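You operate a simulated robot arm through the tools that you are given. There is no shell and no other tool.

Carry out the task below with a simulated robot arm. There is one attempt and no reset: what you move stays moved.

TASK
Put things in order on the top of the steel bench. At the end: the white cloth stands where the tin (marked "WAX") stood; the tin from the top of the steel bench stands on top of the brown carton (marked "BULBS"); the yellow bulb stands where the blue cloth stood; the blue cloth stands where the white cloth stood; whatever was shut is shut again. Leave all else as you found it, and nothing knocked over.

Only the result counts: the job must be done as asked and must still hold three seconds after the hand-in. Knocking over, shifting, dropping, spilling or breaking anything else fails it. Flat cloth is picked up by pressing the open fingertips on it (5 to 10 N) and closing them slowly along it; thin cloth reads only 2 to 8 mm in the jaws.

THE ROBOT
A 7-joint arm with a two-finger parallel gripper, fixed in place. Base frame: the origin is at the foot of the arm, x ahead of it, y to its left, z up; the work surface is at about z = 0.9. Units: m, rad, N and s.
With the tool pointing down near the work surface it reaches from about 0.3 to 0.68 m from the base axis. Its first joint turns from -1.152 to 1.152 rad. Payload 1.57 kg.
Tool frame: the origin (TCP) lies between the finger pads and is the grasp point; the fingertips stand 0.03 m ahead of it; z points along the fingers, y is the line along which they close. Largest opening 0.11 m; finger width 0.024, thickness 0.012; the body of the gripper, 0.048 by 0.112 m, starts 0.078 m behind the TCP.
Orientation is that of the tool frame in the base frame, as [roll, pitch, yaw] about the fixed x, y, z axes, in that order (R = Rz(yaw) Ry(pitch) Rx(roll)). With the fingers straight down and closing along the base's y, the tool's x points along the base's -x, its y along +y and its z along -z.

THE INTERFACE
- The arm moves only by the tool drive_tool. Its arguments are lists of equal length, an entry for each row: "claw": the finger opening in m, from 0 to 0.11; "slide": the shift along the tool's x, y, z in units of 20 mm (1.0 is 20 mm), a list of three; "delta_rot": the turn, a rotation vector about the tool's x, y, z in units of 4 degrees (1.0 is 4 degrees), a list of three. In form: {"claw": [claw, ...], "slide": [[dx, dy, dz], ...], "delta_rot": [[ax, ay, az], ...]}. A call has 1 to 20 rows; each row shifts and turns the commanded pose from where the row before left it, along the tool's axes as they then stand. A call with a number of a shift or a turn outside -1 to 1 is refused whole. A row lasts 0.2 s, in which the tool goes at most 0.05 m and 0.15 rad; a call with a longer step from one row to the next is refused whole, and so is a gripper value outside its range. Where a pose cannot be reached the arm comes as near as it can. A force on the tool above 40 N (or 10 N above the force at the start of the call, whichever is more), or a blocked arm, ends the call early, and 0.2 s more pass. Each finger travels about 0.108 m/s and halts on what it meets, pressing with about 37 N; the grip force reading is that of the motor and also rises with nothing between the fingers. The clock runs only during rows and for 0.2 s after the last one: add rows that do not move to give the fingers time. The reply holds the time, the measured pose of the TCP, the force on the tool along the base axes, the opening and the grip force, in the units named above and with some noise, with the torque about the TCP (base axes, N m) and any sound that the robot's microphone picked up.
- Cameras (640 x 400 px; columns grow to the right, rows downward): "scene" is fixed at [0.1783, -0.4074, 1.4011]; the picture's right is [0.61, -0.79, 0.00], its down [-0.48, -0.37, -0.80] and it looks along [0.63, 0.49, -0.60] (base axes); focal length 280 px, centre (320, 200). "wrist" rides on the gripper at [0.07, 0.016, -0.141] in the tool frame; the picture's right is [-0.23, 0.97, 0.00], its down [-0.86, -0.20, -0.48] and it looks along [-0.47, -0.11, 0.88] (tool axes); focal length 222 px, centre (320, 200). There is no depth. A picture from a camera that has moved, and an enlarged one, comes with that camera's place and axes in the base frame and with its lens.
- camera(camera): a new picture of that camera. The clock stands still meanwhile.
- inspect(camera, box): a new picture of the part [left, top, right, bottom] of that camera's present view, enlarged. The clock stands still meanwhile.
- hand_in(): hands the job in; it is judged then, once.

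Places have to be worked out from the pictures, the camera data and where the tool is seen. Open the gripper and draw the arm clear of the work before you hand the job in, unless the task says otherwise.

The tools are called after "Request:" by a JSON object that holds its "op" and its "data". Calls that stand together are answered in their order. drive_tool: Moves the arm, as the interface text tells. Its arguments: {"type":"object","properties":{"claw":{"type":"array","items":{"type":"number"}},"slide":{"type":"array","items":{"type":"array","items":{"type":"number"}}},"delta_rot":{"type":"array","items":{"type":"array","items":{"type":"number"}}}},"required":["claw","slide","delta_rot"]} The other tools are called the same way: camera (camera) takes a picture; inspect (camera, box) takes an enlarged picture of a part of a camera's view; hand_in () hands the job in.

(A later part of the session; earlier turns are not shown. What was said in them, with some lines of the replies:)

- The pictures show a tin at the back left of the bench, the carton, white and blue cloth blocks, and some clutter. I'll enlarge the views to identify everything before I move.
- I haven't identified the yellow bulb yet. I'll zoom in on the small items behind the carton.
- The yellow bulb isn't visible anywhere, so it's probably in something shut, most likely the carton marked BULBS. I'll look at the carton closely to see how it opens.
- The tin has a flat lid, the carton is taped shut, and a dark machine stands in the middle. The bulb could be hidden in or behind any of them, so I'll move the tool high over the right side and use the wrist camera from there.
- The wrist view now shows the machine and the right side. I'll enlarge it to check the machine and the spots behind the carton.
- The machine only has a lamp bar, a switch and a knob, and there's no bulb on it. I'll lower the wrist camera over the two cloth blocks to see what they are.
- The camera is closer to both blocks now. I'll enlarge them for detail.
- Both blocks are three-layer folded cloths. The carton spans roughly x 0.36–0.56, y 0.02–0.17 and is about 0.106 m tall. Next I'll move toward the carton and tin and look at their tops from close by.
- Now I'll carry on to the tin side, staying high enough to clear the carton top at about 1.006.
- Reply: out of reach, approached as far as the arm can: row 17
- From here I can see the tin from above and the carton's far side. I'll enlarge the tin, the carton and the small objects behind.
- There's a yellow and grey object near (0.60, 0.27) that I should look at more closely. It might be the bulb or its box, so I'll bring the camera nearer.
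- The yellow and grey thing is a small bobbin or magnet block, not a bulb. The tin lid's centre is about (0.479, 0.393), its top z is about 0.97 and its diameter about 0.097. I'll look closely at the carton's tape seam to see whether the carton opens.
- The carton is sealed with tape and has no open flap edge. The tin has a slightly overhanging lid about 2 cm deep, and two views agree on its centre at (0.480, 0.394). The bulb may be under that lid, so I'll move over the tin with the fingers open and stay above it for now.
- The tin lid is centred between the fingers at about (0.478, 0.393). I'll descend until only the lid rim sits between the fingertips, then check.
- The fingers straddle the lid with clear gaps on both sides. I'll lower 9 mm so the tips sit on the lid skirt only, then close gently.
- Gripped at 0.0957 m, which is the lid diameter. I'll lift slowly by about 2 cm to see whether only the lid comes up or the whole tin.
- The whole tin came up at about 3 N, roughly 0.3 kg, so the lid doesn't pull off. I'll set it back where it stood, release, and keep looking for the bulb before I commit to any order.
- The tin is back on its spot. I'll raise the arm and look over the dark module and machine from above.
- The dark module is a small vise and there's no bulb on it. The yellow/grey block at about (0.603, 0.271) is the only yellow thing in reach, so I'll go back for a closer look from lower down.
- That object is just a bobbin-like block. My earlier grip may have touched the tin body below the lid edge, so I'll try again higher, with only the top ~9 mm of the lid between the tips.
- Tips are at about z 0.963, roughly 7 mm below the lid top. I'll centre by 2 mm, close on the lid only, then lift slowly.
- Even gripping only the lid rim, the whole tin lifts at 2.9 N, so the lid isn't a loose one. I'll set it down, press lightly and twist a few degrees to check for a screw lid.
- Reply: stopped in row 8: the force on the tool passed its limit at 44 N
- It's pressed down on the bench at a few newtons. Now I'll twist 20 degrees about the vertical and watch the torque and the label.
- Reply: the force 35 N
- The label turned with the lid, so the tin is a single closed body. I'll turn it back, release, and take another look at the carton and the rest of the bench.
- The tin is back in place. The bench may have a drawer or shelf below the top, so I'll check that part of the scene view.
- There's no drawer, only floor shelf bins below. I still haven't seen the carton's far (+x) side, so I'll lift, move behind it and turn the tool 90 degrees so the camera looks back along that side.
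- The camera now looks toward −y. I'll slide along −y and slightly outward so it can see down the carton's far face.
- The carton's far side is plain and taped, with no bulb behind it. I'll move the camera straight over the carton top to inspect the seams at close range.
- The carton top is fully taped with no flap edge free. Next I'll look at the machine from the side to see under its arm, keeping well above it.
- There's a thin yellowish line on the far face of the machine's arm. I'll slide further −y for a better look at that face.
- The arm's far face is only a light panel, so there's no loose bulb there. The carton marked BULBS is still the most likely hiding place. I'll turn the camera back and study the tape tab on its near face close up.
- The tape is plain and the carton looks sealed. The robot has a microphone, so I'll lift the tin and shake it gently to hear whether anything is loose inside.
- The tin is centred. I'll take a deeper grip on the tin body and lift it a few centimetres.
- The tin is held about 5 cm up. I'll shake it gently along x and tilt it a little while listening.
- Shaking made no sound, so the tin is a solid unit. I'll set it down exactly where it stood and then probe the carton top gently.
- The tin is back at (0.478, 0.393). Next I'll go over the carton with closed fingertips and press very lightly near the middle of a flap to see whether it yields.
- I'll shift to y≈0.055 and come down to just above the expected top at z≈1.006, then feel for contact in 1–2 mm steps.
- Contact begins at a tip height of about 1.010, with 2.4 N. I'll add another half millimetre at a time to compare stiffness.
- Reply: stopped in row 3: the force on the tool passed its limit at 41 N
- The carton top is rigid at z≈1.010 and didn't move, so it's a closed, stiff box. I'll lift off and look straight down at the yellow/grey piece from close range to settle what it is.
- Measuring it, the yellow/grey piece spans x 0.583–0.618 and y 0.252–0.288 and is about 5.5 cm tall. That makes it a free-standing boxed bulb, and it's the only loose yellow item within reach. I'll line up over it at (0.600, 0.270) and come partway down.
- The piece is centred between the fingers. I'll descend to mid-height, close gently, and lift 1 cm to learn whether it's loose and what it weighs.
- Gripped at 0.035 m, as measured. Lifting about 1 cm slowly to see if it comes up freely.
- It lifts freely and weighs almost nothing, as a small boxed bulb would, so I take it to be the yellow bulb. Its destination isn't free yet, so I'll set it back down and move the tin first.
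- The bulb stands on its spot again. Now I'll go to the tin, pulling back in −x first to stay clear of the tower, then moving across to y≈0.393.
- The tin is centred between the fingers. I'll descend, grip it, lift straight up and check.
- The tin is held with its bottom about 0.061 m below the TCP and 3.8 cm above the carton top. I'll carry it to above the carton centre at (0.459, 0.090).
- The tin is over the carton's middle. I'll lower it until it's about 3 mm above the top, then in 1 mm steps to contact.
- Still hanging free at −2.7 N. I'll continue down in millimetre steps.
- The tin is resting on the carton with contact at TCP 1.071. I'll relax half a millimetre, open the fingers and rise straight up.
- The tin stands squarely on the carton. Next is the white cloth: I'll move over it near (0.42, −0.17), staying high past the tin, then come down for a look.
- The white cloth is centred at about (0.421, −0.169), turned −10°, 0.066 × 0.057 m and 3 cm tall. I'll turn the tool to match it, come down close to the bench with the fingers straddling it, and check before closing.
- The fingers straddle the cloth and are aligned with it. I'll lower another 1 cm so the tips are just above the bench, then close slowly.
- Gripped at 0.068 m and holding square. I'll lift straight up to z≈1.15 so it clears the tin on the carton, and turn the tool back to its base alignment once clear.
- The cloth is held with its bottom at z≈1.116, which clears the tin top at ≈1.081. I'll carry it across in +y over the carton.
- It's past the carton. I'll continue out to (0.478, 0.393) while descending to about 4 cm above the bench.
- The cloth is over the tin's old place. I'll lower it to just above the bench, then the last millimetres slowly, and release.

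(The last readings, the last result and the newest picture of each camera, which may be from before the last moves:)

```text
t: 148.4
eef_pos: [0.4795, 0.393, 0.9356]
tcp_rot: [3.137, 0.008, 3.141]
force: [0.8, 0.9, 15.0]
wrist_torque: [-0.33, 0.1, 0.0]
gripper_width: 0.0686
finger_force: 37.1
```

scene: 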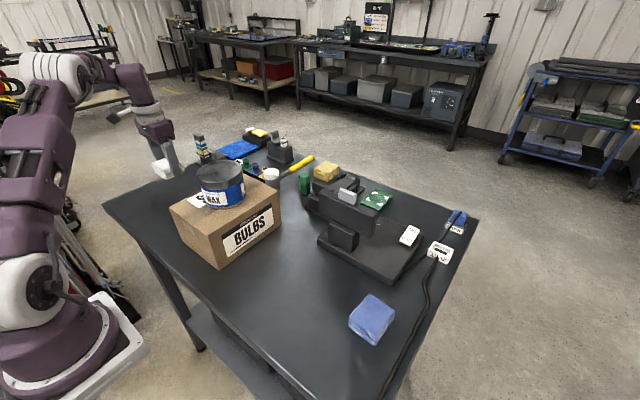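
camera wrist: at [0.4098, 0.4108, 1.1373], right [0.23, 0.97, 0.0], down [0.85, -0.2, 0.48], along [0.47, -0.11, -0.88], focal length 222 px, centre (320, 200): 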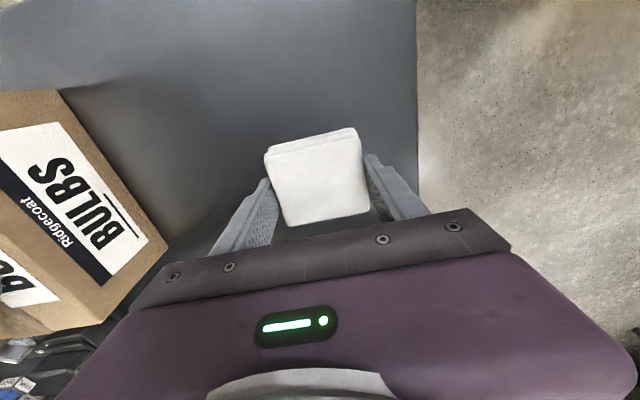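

Contact with the bench is confirmed. I'll relax slightly, open, and rise.

Request:
{"op": "drive_tool", "data": {"claw": [0.05, 0.06, 0.07, 0.08, 0.09, 0.1, 0.11, 0.11, 0.11, 0.11, 0.11, 0.11, 0.11, 0.11, 0.11], "slide": [[0, 0, -0.05], [0, 0, 0], [0, 0, 0], [0, 0, 0], [0, 0, 0], [0, 0, 0], [0, 0, 0], [0, 0, 0], [0, 0, -0.5], [0, 0, -0.9], [0, 0, -0.9], [0, 0, -0.9], [0, 0, -0.9], [0, 0, -0.9], [0, 0, 0]], "delta_rot": [[0, 0, 0], [0, 0, 0], [0, 0, 0], [0, 0, 0], [0, 0, 0], [0, 0, 0], [0, 0, 0], [0, 0, 0], [0, 0, 0], [0, 0, 0], [0, 0, 0], [0, 0, 0], [0, 0, 0], [0, 0, 0], [0, 0, 0]]}}

Request:
{"op": "camera", "data": {"camera": "wrist"}}

Request:
{"op": "camera", "data": {"camera": "scene"}}

```text
t: 151.6
eef_pos: [0.4789, 0.3927, 1.036]
tcp_rot: [3.14, 0.007, 3.14]
force: [0.4, -0.4, -0.2]
wrist_torque: [-0.01, -0.01, -0.01]
gripper_width: 0.1101
finger_force: 0.1
```

```text
taken
camera wrist: at [0.4087, 0.4104, 1.1772], right [0.23, 0.97, 0.0], down [0.85, -0.2, 0.48], along [0.47, -0.11, -0.88], focal length 222 px, centre (320, 200)
```

wrist: 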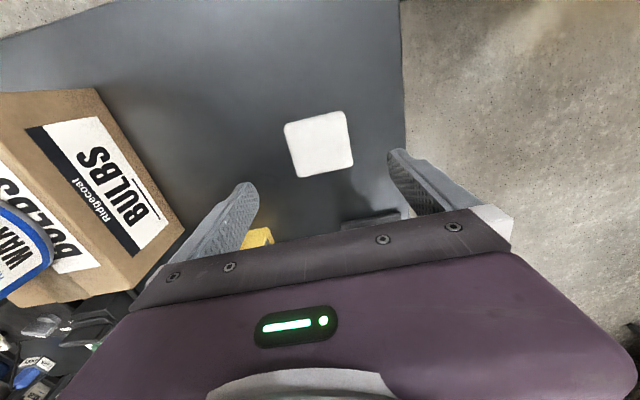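

```text
taken
```

scene: 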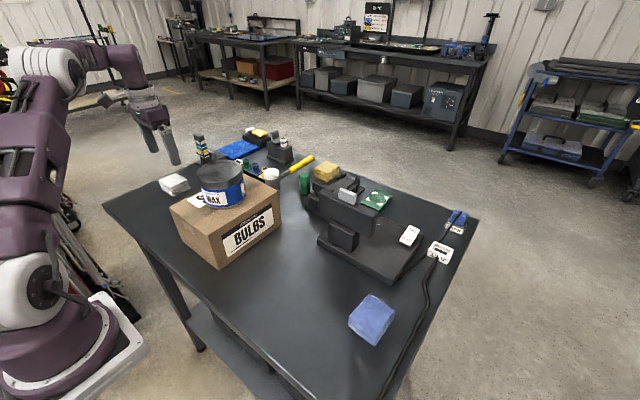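

The white cloth stands where the tin stood. Now the blue cloth: I'll rise and cross back over the carton and tin with the tips above 1.12.

Request:
{"op": "drive_tool", "data": {"claw": [0.11, 0.11, 0.11, 0.11, 0.11, 0.11, 0.11, 0.11, 0.11, 0.11, 0.11, 0.11, 0.11, 0.11, 0.11, 0.11, 0.11, 0.11, 0.11, 0.11], "slide": [[0.3, -0.6, -1], [0.3, -1, -1], [0.3, -1, -1], [0.3, -1, -1], [0.3, -1, -1], [0.3, -1, -1], [0.3, -1, -0.7], [0, -1, 0], [0, -1, 0], [0, -1, 0], [0, -1, 0], [0, -1, 0], [0, -1, 0], [0, -1, 0], [0, -1, 0], [0, -1, 0], [0, -1, 0], [0, -1, 0], [0, -1, 0], [0, -1, 0]], "delta_rot": [[0, 0, 0], [0, 0, 0], [0, 0, 0], [0, 0, 0], [0, 0, 0], [0, 0, 0], [0, 0, 0], [0, 0, 0], [0, 0, 0], [0, 0, 0], [0, 0, 0], [0, 0, 0], [0, 0, 0], [0, 0, 0], [0, 0, 0], [0, 0, 0], [0, 0, 0], [0, 0, 0], [0, 0, 0], [0, 0, 0]]}}

Request:
{"op": "drive_tool", "data": {"claw": [0.11, 0.11, 0.11, 0.11, 0.11, 0.11, 0.11, 0.11, 0.11, 0.11, 0.11, 0.11, 0.11, 0.11, 0.11, 0.11, 0.11], "slide": [[0, -1, 0], [0, -1, 0], [0, -1, 0], [0, -1, 0], [0, -1, 0.2], [0, -1, 0.5], [0, -1, 0.5], [-0.2, -1, 0.5], [-0.2, -1, 0.5], [-0.2, -1, 0.5], [-0.2, -1, 0.5], [-0.2, -1, 0.5], [-0.1, -1, 0.5], [0, -1, 0.5], [0, -0.9, 0.5], [0, 0, 0.4], [0, 0, 0]], "delta_rot": [[0, 0, 0], [0, 0, 0], [0, 0, 0], [0, 0, 0], [0, 0, 0], [0, 0, 0], [0, 0, 0], [0, 0, 0], [0, 0, 0], [0, 0, 0], [0, 0, 0], [0, 0, 0], [0, 0, 0], [0, 0, 0], [0, 0, 0], [0, 0, 0], [0, 0, 0]]}}

Request:
{"op": "camera", "data": {"camera": "wrist"}}

Request:
{"op": "inspect", "data": {"camera": "wrist", "box": [240, 90, 410, 210]}}

```text
t: 155.8
eef_pos: [0.4347, 0.0011, 1.1679]
tcp_rot: [3.139, 0.008, 3.142]
force: [0.0, -0.1, -0.5]
wrist_torque: [0.02, 0.0, 0.01]
gripper_width: 0.1101
finger_force: 0.1
```

```text
t: 159.4
eef_pos: [0.4583, -0.295, 1.0554]
tcp_rot: [3.139, 0.006, -3.141]
force: [-0.1, 0.0, 0.2]
wrist_torque: [0.02, 0.0, -0.01]
gripper_width: 0.1097
finger_force: 0.0
```

```text
taken
camera wrist: at [0.3888, -0.2793, 1.1967], right [0.23, 0.97, 0.0], down [0.85, -0.2, 0.48], along [0.47, -0.11, -0.88], focal length 222 px, centre (320, 200)
```

wrist: 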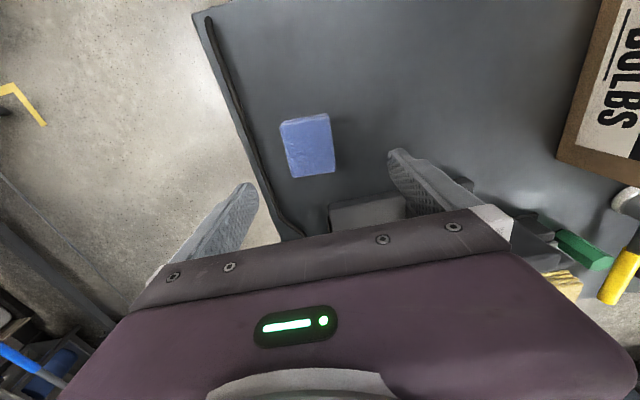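

```text
3.33 times, centred on (325, 150) of wrist
camera zoom: at [0.3888, -0.2793, 1.1967], right [0.23, 0.97, 0.0], down [0.85, -0.2, 0.48], along [0.47, -0.11, -0.88], focal length 740 px, centre (303, 367)
```

zoom: 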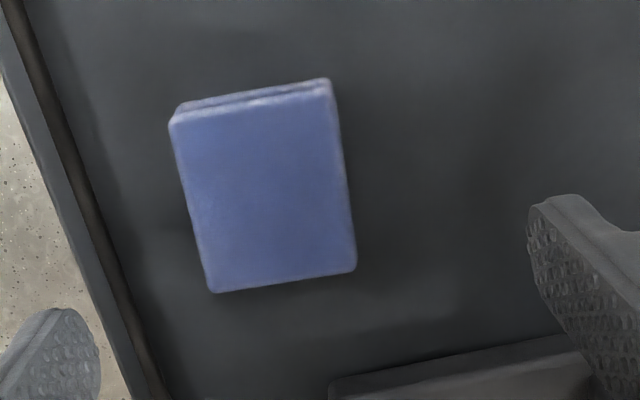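

The blue cloth is centred at about (0.461, −0.309), turned about −4°, with the 0.056 m side along y. A cable runs at y≈−0.383, so I'll use a narrower opening of 0.082, align, and come partway down.

Request:
{"op": "drive_tool", "data": {"claw": [0.1, 0.09, 0.082, 0.082, 0.082, 0.082, 0.082, 0.082, 0.082], "slide": [[-0.12, -0.72, 0], [0, 0, 0], [0, 0, 0.8], [0, 0, 0.8], [0, 0, 0.8], [0, 0, 0.8], [0, 0, 0.8], [0, 0, 0.5], [0, 0, 0]], "delta_rot": [[0, 0, 0], [0, 0, 0.9], [0, 0, 0], [0, 0, 0], [0, 0, 0], [0, 0, 0], [0, 0, 0], [0, 0, 0], [0, 0, 0]]}}

Request:
{"op": "camera", "data": {"camera": "wrist"}}

Request:
{"op": "inspect", "data": {"camera": "scene", "box": [310, 230, 450, 370]}}

```text
t: 161.4
eef_pos: [0.461, -0.3118, 0.9648]
tcp_rot: [3.138, 0.007, 3.078]
force: [0.2, 0.2, -0.5]
wrist_torque: [-0.03, 0.02, 0.0]
gripper_width: 0.0818
finger_force: 0.1
```

```text
taken
camera wrist: at [0.3931, -0.2894, 1.1068], right [0.29, 0.96, 0.01], down [0.84, -0.25, 0.48], along [0.46, -0.13, -0.88], focal length 222 px, centre (320, 200)
```

wrist: 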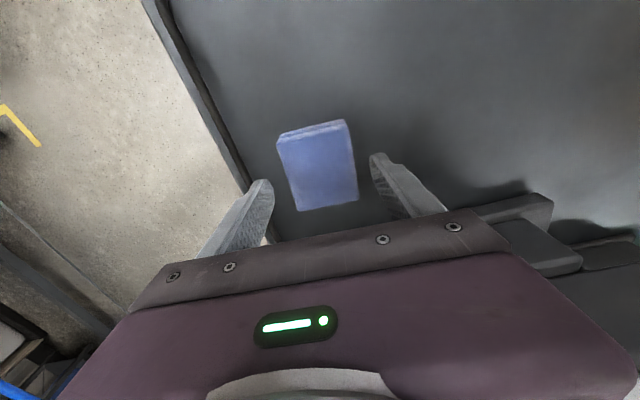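

```text
2.86 times, centred on (380, 300) of scene
camera zoom: at [0.1783, -0.4074, 1.4011], right [0.61, -0.79, 0.0], down [-0.48, -0.37, -0.8], along [0.63, 0.49, -0.6], focal length 801 px, centre (149, -86)
```

zoom: 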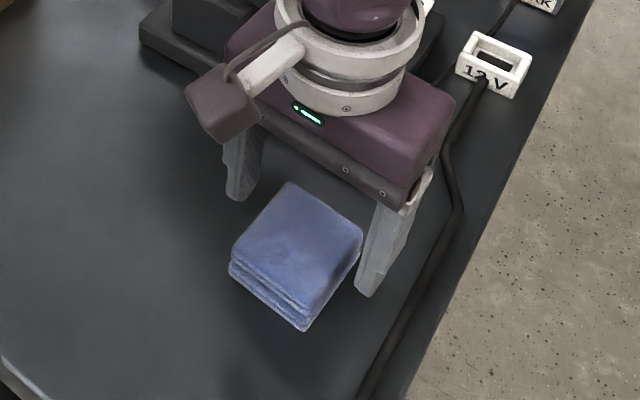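

Clear of the cable and centred. I'll lower to grip height just above the bench and close slowly.

Request:
{"op": "drive_tool", "data": {"claw": [0.082, 0.082, 0.082, 0.082, 0.076, 0.07, 0.065, 0.06, 0.055, 0.05, 0.045, 0.042, 0.042], "slide": [[0, 0, 0.5], [0, 0, 0.5], [0, 0, 0.44], [0, 0, 0], [0, 0, 0], [0, 0, 0], [0, 0, 0], [0, 0, 0], [0, 0, 0], [0, 0, 0], [0, 0, 0], [0, 0, 0], [0, 0, 0]], "delta_rot": [[0, 0, 0], [0, 0, 0], [0, 0, 0], [0, 0, 0], [0, 0, 0], [0, 0, 0], [0, 0, 0], [0, 0, 0], [0, 0, 0], [0, 0, 0], [0, 0, 0], [0, 0, 0], [0, 0, 0]]}}

Request:
{"op": "camera", "data": {"camera": "wrist"}}

```text
t: 164.2
eef_pos: [0.4609, -0.3116, 0.9374]
tcp_rot: [3.138, 0.008, 3.077]
force: [0.3, -0.1, -0.1]
wrist_torque: [-0.03, 0.03, 0.0]
gripper_width: 0.0582
finger_force: 37.1
```

```text
taken
camera wrist: at [0.3931, -0.2895, 1.0785], right [0.29, 0.96, 0.0], down [0.84, -0.25, 0.48], along [0.46, -0.14, -0.88], focal length 222 px, centre (320, 200)
```

wrist: 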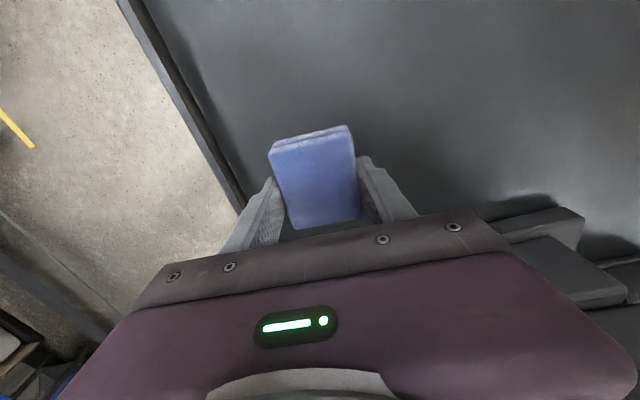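

Gripped at 0.058 m. The blue cloth's centre, which is the bulb's target, is (0.461, −0.311). I'll lift 6 cm and carry it to the white cloth's old place at (0.422, −0.169).

Request:
{"op": "drive_tool", "data": {"claw": [0.042, 0.042, 0.042, 0.042, 0.042, 0.042, 0.042, 0.042, 0.042, 0.042, 0.042, 0.042, 0.042, 0.042], "slide": [[0, 0, -0.4], [0, 0, -0.8], [0, 0, -0.9], [0, 0, -0.9], [0.3, 0.873, 0], [0.3, 0.873, 0], [0.3, 0.873, 0], [0.3, 0.873, 0], [0.3, 0.873, 0], [0.3, 0.873, 0], [0.3, 0.873, 0], [0.3, 0.873, 0], [0, 0, 0], [0, 0, 0]], "delta_rot": [[0, 0, 0], [0, 0, 0], [0, 0, 0], [0, 0, 0], [0, 0, 0], [0, 0, 0], [0, 0, 0], [0, 0, 0], [0, 0, 0], [0, 0, 0], [0, 0, 0], [0, 0, 0], [0, 0, 0], [0, 0, 0]]}}

Request:
{"op": "camera", "data": {"camera": "wrist"}}

Request:
{"op": "camera", "data": {"camera": "scene"}}

```text
t: 167.2
eef_pos: [0.4207, -0.1677, 0.9957]
tcp_rot: [3.139, 0.009, 3.078]
force: [-0.2, 0.0, -0.9]
wrist_torque: [0.01, -0.03, 0.03]
gripper_width: 0.0587
finger_force: 36.7
```

```text
taken
camera wrist: at [0.3538, -0.1462, 1.1384], right [0.29, 0.96, 0.01], down [0.84, -0.25, 0.48], along [0.46, -0.14, -0.88], focal length 222 px, centre (320, 200)
```

wrist: 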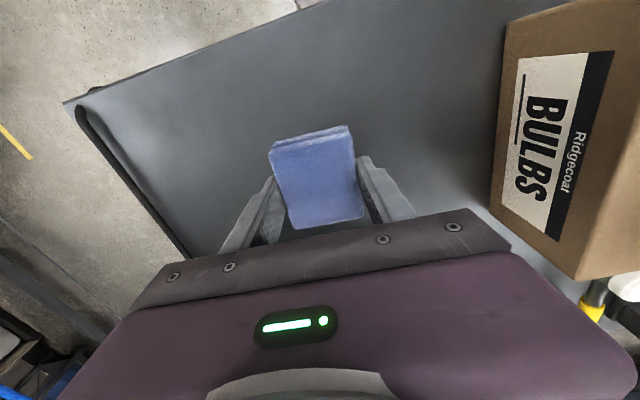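

```text
taken
```

scene: 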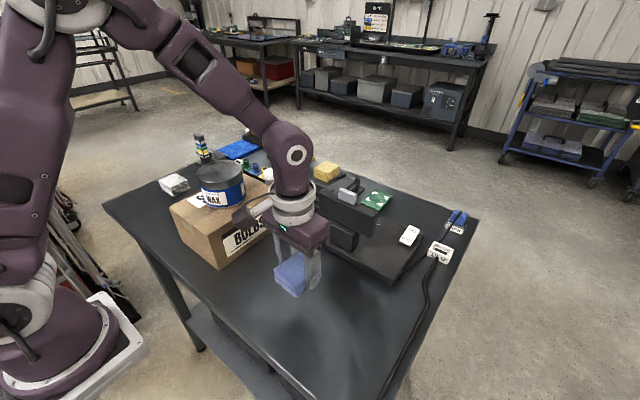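

It's over the white cloth's old spot. I'll lower to just above the bench and then creep to contact.

Request:
{"op": "drive_tool", "data": {"claw": [0.042, 0.042, 0.042, 0.042, 0.042, 0.042, 0.042], "slide": [[-0.05, -0.06, 0.8], [0, 0, 0.8], [0, 0, 0.6], [0, 0, 0.4], [0, 0, 0.2], [0, 0, 0.04], [0, 0, 0]], "delta_rot": [[0, 0, 0], [0, 0, 0], [0, 0, 0], [0, 0, 0], [0, 0, 0], [0, 0, 0], [0, 0, 0]]}}

Request:
{"op": "drive_tool", "data": {"claw": [0.042, 0.042, 0.042], "slide": [[0, 0, 0.04], [0, 0, 0], [0, 0, 0]], "delta_rot": [[0, 0, 0], [0, 0, 0], [0, 0, 0]]}}

Request:
{"op": "drive_tool", "data": {"claw": [0.042, 0.042, 0.042], "slide": [[0, 0, 0.04], [0, 0, 0], [0, 0, 0]], "delta_rot": [[0, 0, 0], [0, 0, 0], [0, 0, 0]]}}

```text
t: 168.8
eef_pos: [0.4243, -0.1687, 0.94]
tcp_rot: [3.139, 0.009, 3.081]
force: [-0.8, 0.1, -0.8]
wrist_torque: [0.0, 0.03, -0.01]
gripper_width: 0.0582
finger_force: 37.1
```

```text
t: 169.6
eef_pos: [0.4232, -0.1686, 0.9391]
tcp_rot: [3.138, 0.007, 3.079]
force: [0.4, 0.3, 0.5]
wrist_torque: [-0.02, -0.01, 0.0]
gripper_width: 0.0584
finger_force: 36.4
```

```text
t: 170.4
eef_pos: [0.4232, -0.1683, 0.9382]
tcp_rot: [3.14, 0.007, 3.079]
force: [-1.1, -0.3, -0.3]
wrist_torque: [0.01, 0.01, -0.02]
gripper_width: 0.0585
finger_force: 36.8
```

Request:
{"op": "drive_tool", "data": {"claw": [0.042, 0.042, 0.042], "slide": [[0, 0, 0.04], [0, 0, 0], [0, 0, 0]], "delta_rot": [[0, 0, 0], [0, 0, 0], [0, 0, 0]]}}

Request:
{"op": "drive_tool", "data": {"claw": [0.042, 0.042, 0.042], "slide": [[0, 0, 0.03], [0, 0, 0], [0, 0, 0]], "delta_rot": [[0, 0, 0], [0, 0, 0], [0, 0, 0]]}}

```text
t: 171.2
eef_pos: [0.4241, -0.1682, 0.9369]
tcp_rot: [3.139, 0.007, 3.078]
force: [0.0, 0.1, -0.1]
wrist_torque: [0.0, -0.05, 0.02]
gripper_width: 0.0586
finger_force: 37.4
```

```text
t: 172.0
eef_pos: [0.4238, -0.1686, 0.9374]
tcp_rot: [3.138, 0.008, 3.078]
force: [1.1, -0.8, 1.9]
wrist_torque: [-0.12, -0.02, 0.01]
gripper_width: 0.0585
finger_force: 37.2
```

Contact at 1.9 N, so it's resting on the bench. I'll open the fingers and rise.

Request:
{"op": "drive_tool", "data": {"claw": [0.05, 0.06, 0.07, 0.08, 0.09, 0.1, 0.1, 0.1, 0.1, 0.1, 0.1, 0.1, 0.1, 0.1], "slide": [[0, 0, 0], [0, 0, 0], [0, 0, 0], [0, 0, 0], [0, 0, 0], [0, 0, 0], [0, 0, 0], [0, 0, -0.5], [0, 0, -0.9], [0, 0, -0.9], [0, 0, -0.9], [0, 0, -0.9], [0, 0, -0.9], [0, 0, 0]], "delta_rot": [[0, 0, 0], [0, 0, 0], [0, 0, 0], [0, 0, 0], [0, 0, 0], [0, 0, 0], [0, 0, 0], [0, 0, 0], [0, 0, 0], [0, 0, 0], [0, 0, 0], [0, 0, 0], [0, 0, 0], [0, 0, 0]]}}

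Request:
{"op": "camera", "data": {"camera": "wrist"}}

Request:
{"op": "camera", "data": {"camera": "scene"}}

```text
t: 175.0
eef_pos: [0.4222, -0.1707, 1.0372]
tcp_rot: [3.138, 0.006, 3.08]
force: [0.3, -0.1, 0.6]
wrist_torque: [-0.01, 0.0, 0.02]
gripper_width: 0.0999
finger_force: 0.0
```

```text
taken
camera wrist: at [0.3546, -0.1484, 1.1792], right [0.29, 0.96, 0.0], down [0.84, -0.25, 0.48], along [0.46, -0.13, -0.88], focal length 222 px, centre (320, 200)
```

wrist: 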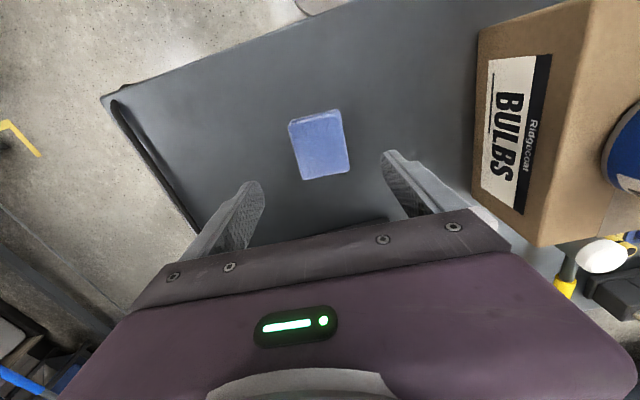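

```text
taken
```

scene: 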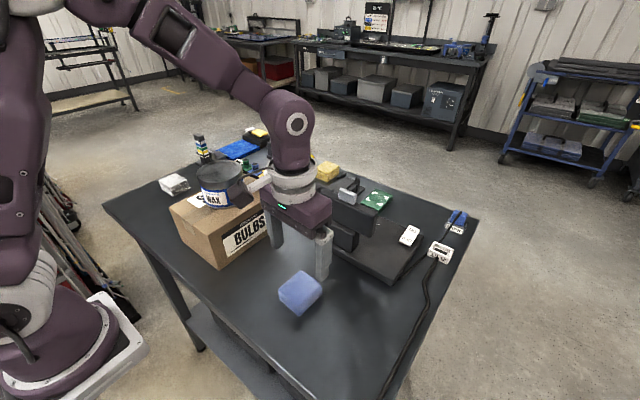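

The blue cloth now stands where the white one was. Next is the bulb: I'll rise, restore the tool alignment, and travel high over the carton and tin toward (0.600, 0.270).

Request:
{"op": "drive_tool", "data": {"claw": [0.1, 0.09, 0.08, 0.07, 0.07, 0.07, 0.07, 0.07, 0.07, 0.07, 0.07, 0.07, 0.07, 0.07, 0.07, 0.07, 0.07, 0.07, 0.07, 0.07], "slide": [[0, 0, -0.95], [0, 0, -0.95], [0, 0, -0.95], [0, 0, -0.95], [0, 0, -0.95], [0, 0, -0.95], [-0.3, 1, 0], [-0.3, 1, 0], [-0.3, 1, 0], [-0.3, 1, 0], [-0.3, 1, 0], [-0.3, 1, 0], [-0.3, 1, 0], [-0.3, 1, 0], [-0.3, 1, 0], [-0.3, 1, 0], [-0.3, 1, 0], [-0.3, 1, 0], [-0.3, 1, 0], [-0.3, 1, 0]], "delta_rot": [[0, 0, -0.88], [0, 0, 0], [0, 0, 0], [0, 0, 0], [0, 0, 0], [0, 0, 0], [0, 0, 0], [0, 0, 0], [0, 0, 0], [0, 0, 0], [0, 0, 0], [0, 0, 0], [0, 0, 0], [0, 0, 0], [0, 0, 0], [0, 0, 0], [0, 0, 0], [0, 0, 0], [0, 0, 0], [0, 0, 0]]}}

Request:
{"op": "drive_tool", "data": {"claw": [0.07, 0.07, 0.07, 0.07, 0.07, 0.07, 0.07, 0.07, 0.07, 0.07, 0.07, 0.07, 0.07, 0.07, 0.07], "slide": [[-0.3, 1, 0], [-0.3, 1, 0], [-0.3, 1, 0], [-0.3, 1, 0], [-0.3, 1, 0], [0, 1, 0.4], [0, 1, 0.5], [0, 1, 0.6], [-0.5, 0, 0.9], [-0.5, 0, 0.9], [-0.5, 0, 0.9], [-0.5, 0, 0.9], [-0.5, 0, 0.9], [-0.5, 0, 0.5], [0, 0, 0]], "delta_rot": [[0, 0, 0], [0, 0, 0], [0, 0, 0], [0, 0, 0], [0, 0, 0], [0, 0, 0], [0, 0, 0], [0, 0, 0], [0, 0, 0], [0, 0, 0], [0, 0, 0], [0, 0, 0], [0, 0, 0], [0, 0, 0], [0, 0, 0]]}}

Request:
{"op": "camera", "data": {"camera": "wrist"}}

Request:
{"op": "camera", "data": {"camera": "scene"}}

```text
t: 179.2
eef_pos: [0.5063, 0.1099, 1.1531]
tcp_rot: [3.14, 0.006, 3.14]
force: [0.8, -0.3, -1.0]
wrist_torque: [0.04, -0.01, 0.01]
gripper_width: 0.0701
finger_force: 0.0
```

```text
t: 182.4
eef_pos: [0.597, 0.2698, 1.0233]
tcp_rot: [3.138, 0.007, 3.141]
force: [0.4, 0.2, 0.5]
wrist_torque: [0.04, -0.01, -0.01]
gripper_width: 0.0701
finger_force: 0.1
```

```text
taken
camera wrist: at [0.528, 0.2878, 1.1654], right [0.23, 0.97, 0.0], down [0.85, -0.2, 0.48], along [0.47, -0.11, -0.88], focal length 222 px, centre (320, 200)
```

wrist: 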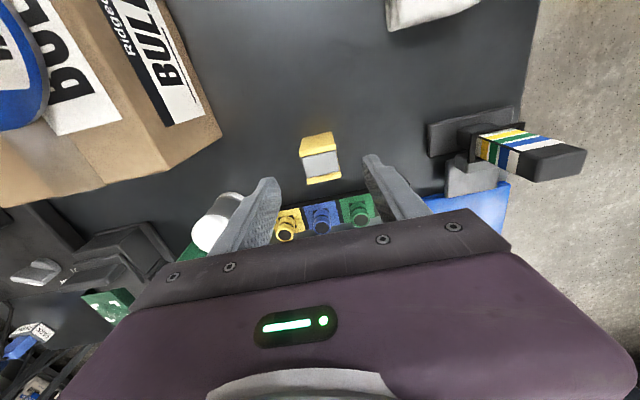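

```text
taken
```

scene: 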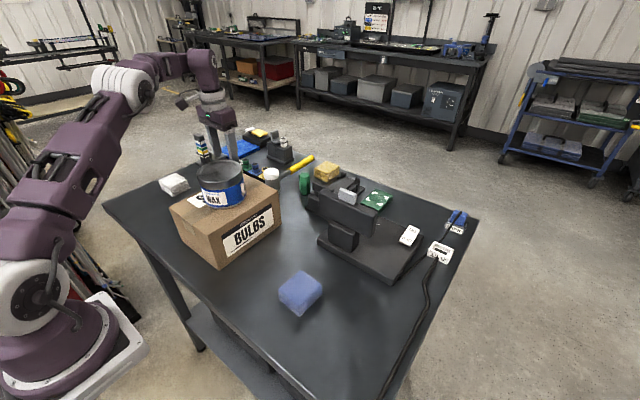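

The bulb is centred between the fingers. I'll nudge 3 mm outward, descend to grip height 0.942, and close.

Request:
{"op": "drive_tool", "data": {"claw": [0.07, 0.07, 0.07, 0.07, 0.07, 0.07, 0.07, 0.07, 0.06, 0.05, 0.042, 0.036, 0.03, 0.026, 0.026], "slide": [[-0.13, 0, 0.6], [0, 0, 0.6], [0, 0, 0.6], [0, 0, 0.6], [0, 0, 0.6], [0, 0, 0.6], [0, 0, 0.45], [0, 0, 0], [0, 0, 0], [0, 0, 0], [0, 0, 0], [0, 0, 0], [0, 0, 0], [0, 0, 0], [0, 0, 0]], "delta_rot": [[0, 0, 0], [0, 0, 0], [0, 0, 0], [0, 0, 0], [0, 0, 0], [0, 0, 0], [0, 0, 0], [0, 0, 0], [0, 0, 0], [0, 0, 0], [0, 0, 0], [0, 0, 0], [0, 0, 0], [0, 0, 0], [0, 0, 0]]}}

Request:
{"op": "drive_tool", "data": {"claw": [0.026, 0.026, 0.026, 0.026, 0.026, 0.026, 0.026, 0.026, 0.026], "slide": [[0, 0, -0.2], [0, 0, -0.5], [0, 0, -0.9], [0, 0, -0.9], [0, 0, -0.9], [0, 0, -0.9], [0, 0, -0.9], [0, 0, -0.5], [0, 0, 0]], "delta_rot": [[0, 0, 0], [0, 0, 0], [0, 0, 0], [0, 0, 0], [0, 0, 0], [0, 0, 0], [0, 0, 0], [0, 0, 0], [0, 0, 0]]}}

Request:
{"op": "inspect", "data": {"camera": "scene", "box": [170, 70, 290, 190]}}

```text
t: 185.6
eef_pos: [0.6, 0.2709, 0.9418]
tcp_rot: [3.138, 0.007, 3.139]
force: [1.2, -0.6, 0.7]
wrist_torque: [0.01, -0.01, 0.01]
gripper_width: 0.0349
finger_force: 37.0
```

```text
t: 187.6
eef_pos: [0.5998, 0.2687, 1.0561]
tcp_rot: [3.138, 0.007, 3.139]
force: [0.3, 0.3, 0.0]
wrist_torque: [-0.02, 0.0, 0.04]
gripper_width: 0.0349
finger_force: 36.7
```

```text
3.33 times, centred on (230, 130) of scene
camera zoom: at [0.1783, -0.4074, 1.4011], right [0.61, -0.79, 0.0], down [-0.48, -0.37, -0.8], along [0.63, 0.49, -0.6], focal length 934 px, centre (620, 433)
```

zoom: 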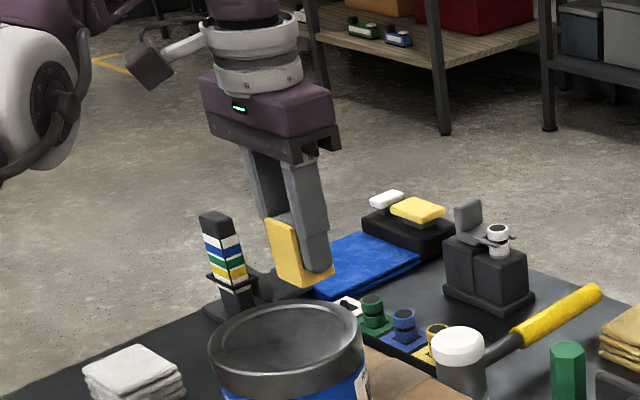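

The object is in hand. I noticed similar small coloured items on the bench in the background, and comparing them may help confirm what this object is.

Request:
{"op": "inspect", "data": {"camera": "scene", "box": [215, 45, 305, 100]}}

Request:
{"op": "inspect", "data": {"camera": "scene", "box": [195, 100, 265, 160]}}

Request:
{"op": "inspect", "data": {"camera": "scene", "box": [290, 0, 500, 130]}}

Request:
{"op": "inspect", "data": {"camera": "scene", "box": [490, 50, 640, 200]}}

```text
7.11 times, centred on (260, 72) of scene
camera zoom: at [0.1783, -0.4074, 1.4011], right [0.61, -0.79, 0.0], down [-0.48, -0.37, -0.8], along [0.63, 0.49, -0.6], focal length 1993 px, centre (747, 1107)
```

zoom: 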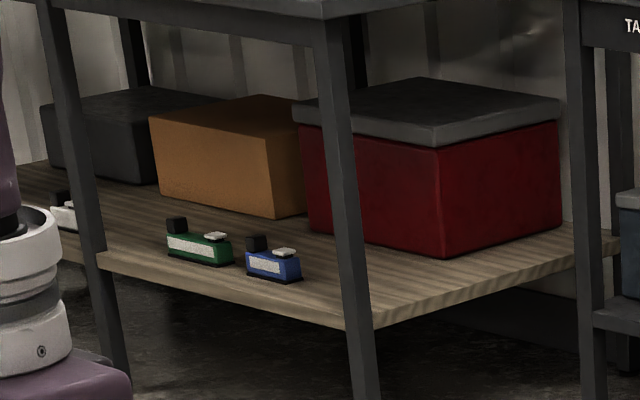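

```text
6.67 times, centred on (230, 130) of scene
camera zoom: at [0.1783, -0.4074, 1.4011], right [0.61, -0.79, 0.0], down [-0.48, -0.37, -0.8], along [0.63, 0.49, -0.6], focal length 1868 px, centre (920, 667)
```

zoom: 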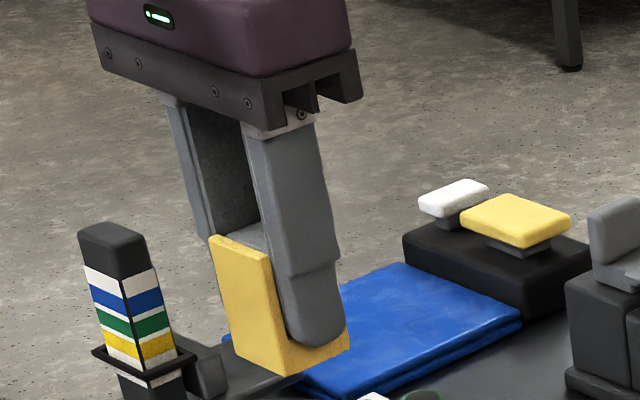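

```text
3.05 times, centred on (395, 65) of scene
camera zoom: at [0.1783, -0.4074, 1.4011], right [0.61, -0.79, 0.0], down [-0.48, -0.37, -0.8], along [0.63, 0.49, -0.6], focal length 854 px, centre (91, 611)
```

zoom: 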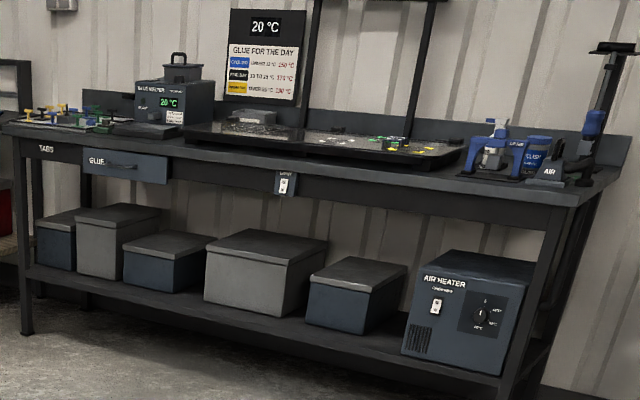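

```text
2.67 times, centred on (565, 125) of scene
camera zoom: at [0.1783, -0.4074, 1.4011], right [0.61, -0.79, 0.0], down [-0.48, -0.37, -0.8], along [0.63, 0.49, -0.6], focal length 747 px, centre (-333, 400)
```

zoom: 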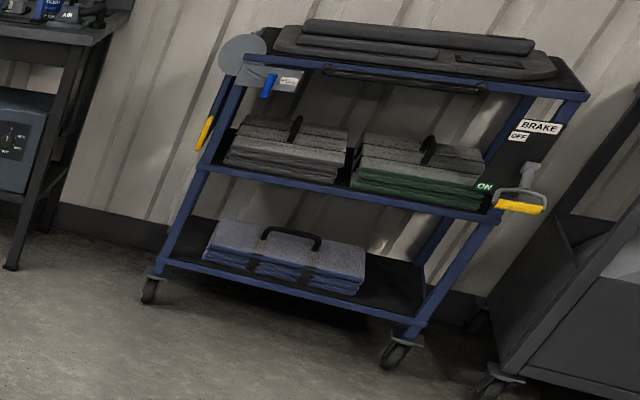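

This is a dent-repair workshop, and this light U-shaped yellow piece fits as a spare lamp bulb module. It's still the only loose yellow item I can reach. I'll carry it high over the tin toward the blue cloth's old place, which also brings it closer to the scene camera for a check.

Request:
{"op": "drive_tool", "data": {"claw": [0.026, 0.026, 0.026, 0.026, 0.026, 0.026, 0.026, 0.026, 0.026, 0.026, 0.026, 0.026, 0.026, 0.026, 0.026, 0.026, 0.026, 0.026, 0.026, 0.026], "slide": [[0.9, 0, -0.6], [0.9, 0, -0.6], [0.9, 0, -0.6], [0.9, 0, -0.6], [0.9, 0, -0.7], [0.2, -1, -0.5], [0.2, -1, -0.5], [0.2, -1, -0.5], [0.2, -1, -0.5], [0.2, -1, -0.5], [0.1, -1, 0], [0.1, -1, 0], [0.1, -1, 0], [0.1, -1, 0], [0.1, -1, 0], [0.1, -1, 0], [0.1, -1, 0], [0.1, -1, 0], [0.1, -1, 0], [0.1, -1, 0]], "delta_rot": [[0, 0, 0], [0, 0, 0], [0, 0, 0], [0, 0, 0], [0, 0, 0], [0, 0, 0], [0, 0, 0], [0, 0, 0], [0, 0, 0], [0, 0, 0], [0, 0, 0], [0, 0, 0], [0, 0, 0], [0, 0, 0], [0, 0, 0], [0, 0, 0], [0, 0, 0], [0, 0, 0], [0, 0, 0], [0, 0, 0]]}}

Request:
{"op": "drive_tool", "data": {"claw": [0.026, 0.026, 0.026, 0.026, 0.026, 0.026, 0.026, 0.026, 0.026, 0.026, 0.026, 0.026, 0.026, 0.026, 0.026, 0.026], "slide": [[0, -1, 0], [0, -1, 0], [0, -1, 0], [0.1, -1, 0.3], [0.1, -1, 0.5], [0.1, -1, 0.6], [0.1, -1, 0.6], [0, -1, 0.6], [0, -1, 0.6], [0, -1, 0.6], [0, -1, 0.6], [0, -1, 0.6], [0, -1, 0.6], [0, -1, 0.6], [0, 0, 0], [0, 0, 0]], "delta_rot": [[0, 0, 0], [0, 0, 0], [0, 0, 0], [0, 0, 0], [0, 0, 0], [0, 0, 0], [0, 0, 0], [0, 0, 0], [0, 0, 0], [0, 0, 0], [0, 0, 0], [0, 0, 0], [0, 0, 0], [0, 0, 0], [0, 0, 0], [0, 0, 0]]}}

Request:
{"op": "camera", "data": {"camera": "scene"}}

Request:
{"op": "inspect", "data": {"camera": "scene", "box": [320, 220, 450, 340]}}

```text
t: 191.8
eef_pos: [0.4667, -0.0292, 1.1682]
tcp_rot: [3.138, 0.006, 3.14]
force: [0.3, 0.1, 0.0]
wrist_torque: [-0.02, 0.0, 0.0]
gripper_width: 0.0348
finger_force: 37.0
```

```text
t: 195.2
eef_pos: [0.4611, -0.3101, 1.0429]
tcp_rot: [3.138, 0.006, 3.141]
force: [0.2, -0.8, -0.1]
wrist_torque: [-0.02, 0.03, 0.0]
gripper_width: 0.0347
finger_force: 36.9
```

```text
taken
```

scene: 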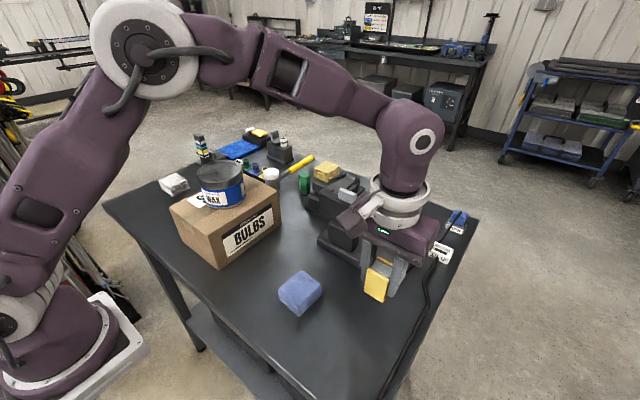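

```text
3.33 times, centred on (385, 280) of scene
camera zoom: at [0.1783, -0.4075, 1.4011], right [0.61, -0.79, 0.0], down [-0.48, -0.37, -0.8], along [0.63, 0.49, -0.6], focal length 934 px, centre (103, -67)
```

zoom: 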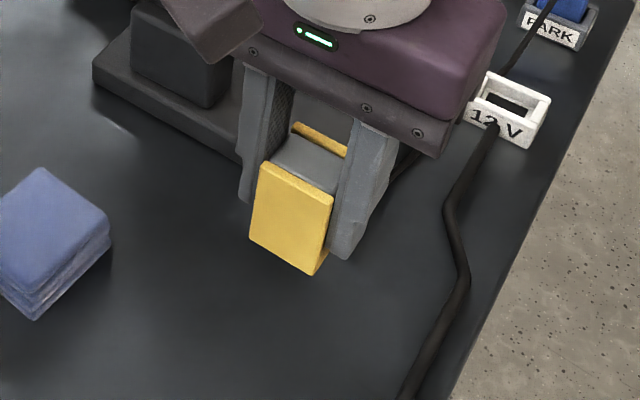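

The bulb is directly over the blue cloth's old place at (0.461, −0.311), and the cable is well clear. I'll lower it to just above the bench, then creep to contact.

Request:
{"op": "drive_tool", "data": {"claw": [0.026, 0.026, 0.026, 0.026, 0.026, 0.026, 0.026, 0.026, 0.026], "slide": [[0, -0.04, 0.8], [0, 0, 0.8], [0, 0, 0.8], [0, 0, 0.8], [0, 0, 0.8], [0, 0, 0.5], [0, 0, 0.3], [0, 0, 0.1], [0, 0, 0]], "delta_rot": [[0, 0, 0], [0, 0, 0], [0, 0, 0], [0, 0, 0], [0, 0, 0], [0, 0, 0], [0, 0, 0], [0, 0, 0], [0, 0, 0]]}}

Request:
{"op": "drive_tool", "data": {"claw": [0.026, 0.026, 0.026], "slide": [[0, 0, 0.05], [0, 0, 0], [0, 0, 0]], "delta_rot": [[0, 0, 0], [0, 0, 0], [0, 0, 0]]}}

Request:
{"op": "drive_tool", "data": {"claw": [0.026, 0.026, 0.026], "slide": [[0, 0, 0.04], [0, 0, 0], [0, 0, 0]], "delta_rot": [[0, 0, 0], [0, 0, 0], [0, 0, 0]]}}

```text
t: 197.2
eef_pos: [0.4615, -0.311, 0.9441]
tcp_rot: [3.137, 0.008, 3.14]
force: [-0.6, 0.7, -0.3]
wrist_torque: [0.02, 0.01, -0.01]
gripper_width: 0.0351
finger_force: 37.4
```

```text
t: 198.0
eef_pos: [0.4632, -0.311, 0.9438]
tcp_rot: [3.14, 0.009, 3.14]
force: [0.6, 0.2, 0.1]
wrist_torque: [0.02, -0.04, 0.02]
gripper_width: 0.0349
finger_force: 36.9
```

```text
t: 198.8
eef_pos: [0.4614, -0.3109, 0.9437]
tcp_rot: [3.138, 0.006, 3.14]
force: [0.1, 0.2, 5.7]
wrist_torque: [-0.03, -0.01, -0.04]
gripper_width: 0.0351
finger_force: 36.8
```

It's in contact with the bench at 5.7 N. I'll relax a hair, open to 0.07 and rise.

Request:
{"op": "drive_tool", "data": {"claw": [0.026, 0.034, 0.042, 0.05, 0.06, 0.07, 0.07, 0.07, 0.07, 0.07, 0.07, 0.07, 0.07, 0.07, 0.07], "slide": [[0, 0, -0.02], [0, 0, 0], [0, 0, 0], [0, 0, 0], [0, 0, 0], [0, 0, 0], [0, 0, 0], [0, 0, -0.6], [0, 0, -0.9], [0, 0, -0.9], [0, 0, -0.9], [0, 0, -0.9], [0, 0, -0.9], [0, 0, -0.9], [0, 0, 0]], "delta_rot": [[0, 0, 0], [0, 0, 0], [0, 0, 0], [0, 0, 0], [0, 0, 0], [0, 0, 0], [0, 0, 0], [0, 0, 0], [0, 0, 0], [0, 0, 0], [0, 0, 0], [0, 0, 0], [0, 0, 0], [0, 0, 0], [0, 0, 0]]}}

Request:
{"op": "camera", "data": {"camera": "scene"}}

Request:
{"op": "camera", "data": {"camera": "wrist"}}

```text
t: 202.0
eef_pos: [0.4615, -0.3112, 1.0624]
tcp_rot: [3.138, 0.006, 3.141]
force: [0.3, 0.1, 0.5]
wrist_torque: [0.01, 0.0, 0.03]
gripper_width: 0.0703
finger_force: 0.1
```

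```text
taken
```

scene: 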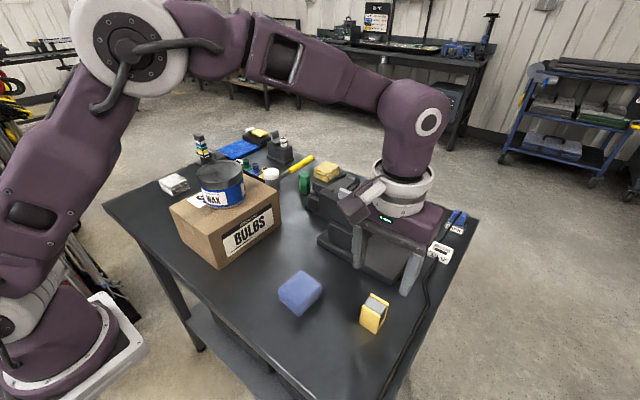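

```text
taken
camera wrist: at [0.3914, -0.2934, 1.2044], right [0.23, 0.97, 0.0], down [0.85, -0.2, 0.48], along [0.47, -0.11, -0.88], focal length 222 px, centre (320, 200)
```

wrist: 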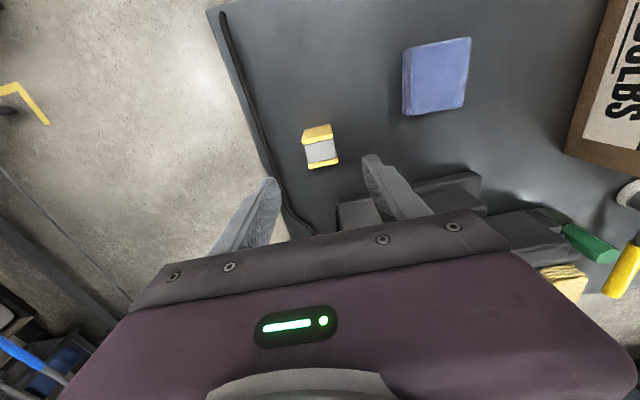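

Everything is placed. I'll raise the arm and draw it clear, then check all of the final positions.

Request:
{"op": "drive_tool", "data": {"claw": [0.07, 0.08, 0.09, 0.1, 0.11, 0.11, 0.11, 0.11, 0.11, 0.11, 0.11, 0.11, 0.11, 0.11, 0.11, 0.11, 0.11, 0.11], "slide": [[0, 0, -1], [0, 0, -1], [0, 0, -1], [0, 0, -1], [0, 0, -1], [0.2, 0, -1], [0.3, 0, -1], [0.5, 0, -1], [0.6, 0, -0.7], [0.3, 0.9, 0], [0.2, 0.9, 0], [0, 0.9, 0], [0, 0.9, 0], [0, 0.9, 0], [0, 0.9, 0], [0, 0, 0], [0, 0, 0], [0, 0, 0]], "delta_rot": [[0, 0, 0], [0, 0, 0], [0, 0, 0], [0, 0, 0], [0, 0, 0], [0, 0, 0], [0, 0, 0], [0, 0, 0], [0, 0, 0], [0, 0, 0], [0, 0, 0], [0, 0, 0], [0, 0, 0], [0, 0, 0], [0, 0, 0], [0, 0, 0], [0, 0, 0], [0, 0, 0]]}}

Request:
{"op": "camera", "data": {"camera": "scene"}}

Request:
{"op": "inspect", "data": {"camera": "scene", "box": [100, 110, 300, 280]}}

Request:
{"op": "inspect", "data": {"camera": "scene", "box": [250, 140, 490, 360]}}

Request:
{"op": "camera", "data": {"camera": "wrist"}}

```text
t: 205.8
eef_pos: [0.4184, -0.2044, 1.2358]
tcp_rot: [3.139, 0.008, 3.138]
force: [0.0, 0.5, 0.2]
wrist_torque: [0.0, -0.04, -0.01]
gripper_width: 0.1102
finger_force: 0.1
```

```text
taken
```

scene: 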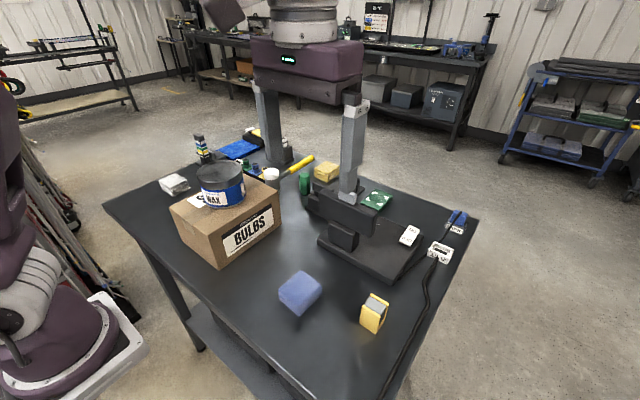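

```text
2.35 times, centred on (200, 195) of scene
camera zoom: at [0.1783, -0.4074, 1.4011], right [0.61, -0.79, 0.0], down [-0.48, -0.37, -0.8], along [0.63, 0.49, -0.6], focal length 659 px, centre (602, 212)
```

zoom: 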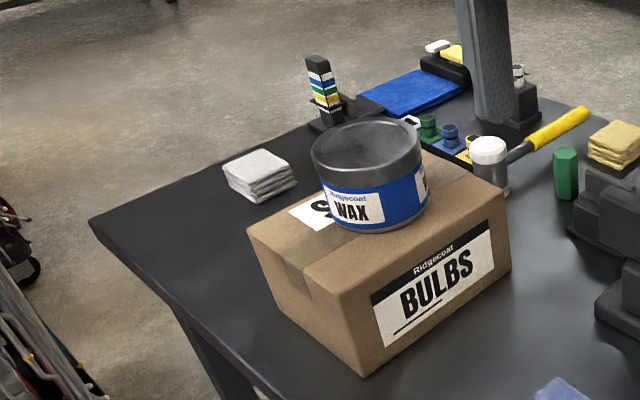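

```text
1.82 times, centred on (370, 250) of scene
camera zoom: at [0.1783, -0.4074, 1.4011], right [0.61, -0.79, 0.0], down [-0.48, -0.37, -0.8], along [0.63, 0.49, -0.6], focal length 510 px, centre (229, 109)
```

zoom: 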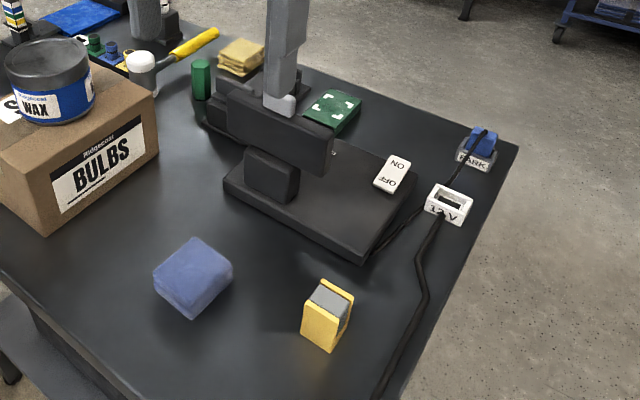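

```text
taken
camera wrist: at [0.3483, -0.1859, 1.3776], right [0.23, 0.97, 0.0], down [0.85, -0.2, 0.48], along [0.47, -0.11, -0.88], focal length 222 px, centre (320, 200)
```

wrist: 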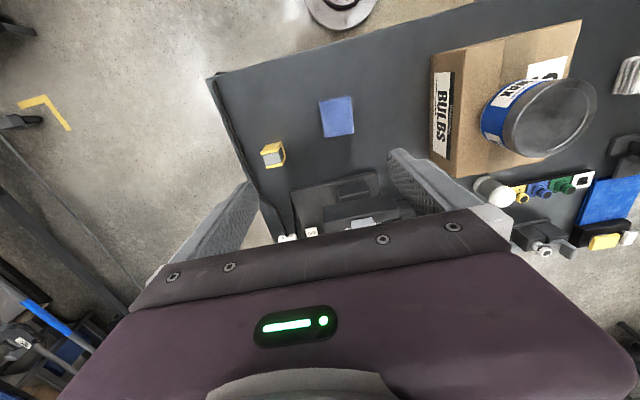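

The final pictures match the task:
- The tin is centred on the carton, and the carton hasn't moved.
- The white cloth is where the tin stood.
- The blue cloth is where the white cloth stood.
- The yellow piece I took to be the bulb is where the blue cloth stood.

Nothing was opened, nothing has fallen over, and the gripper is open and well above the work, so I'm handing in.

Request:
{"op": "hand_in", "data": {}}

```text
The job is handed in.
```

I rearranged the bench as you asked and handed the job in, but I can't be certain the yellow piece I moved is the bulb. No result came back with the hand-in.

| Item | Where it is now |
|---|---|
| Tin (WAX) | On top of the brown carton, centred; the carton stayed in place |
| White cloth | Where the tin stood, about (0.479, 0.393) |
| Blue cloth | Where the white cloth stood, about (0.423, −0.169) |
| Yellow bulb | Where the blue cloth stood, about (0.461, −0.311) |

- **Which piece is the bulb:** nothing on the bench was marked as a bulb. I used the light yellow and grey block, about 3.5 × 3.5 × 5.5 cm, that stood behind the carton. It was the only loose yellow piece I could find within reach. If the bulb was inside the taped carton, or is the yellow peg in the coloured rack, that part of the task is wrong.
- **Handling while searching:** before moving things for good, I lifted, twisted and shook the tin and set it back. I also pressed on the carton top, briefly reaching about 41 N. The carton showed no movement or damage.
- **Shut items:** I opened nothing, so there was nothing to shut again. In the final pictures nothing else had moved or fallen over.
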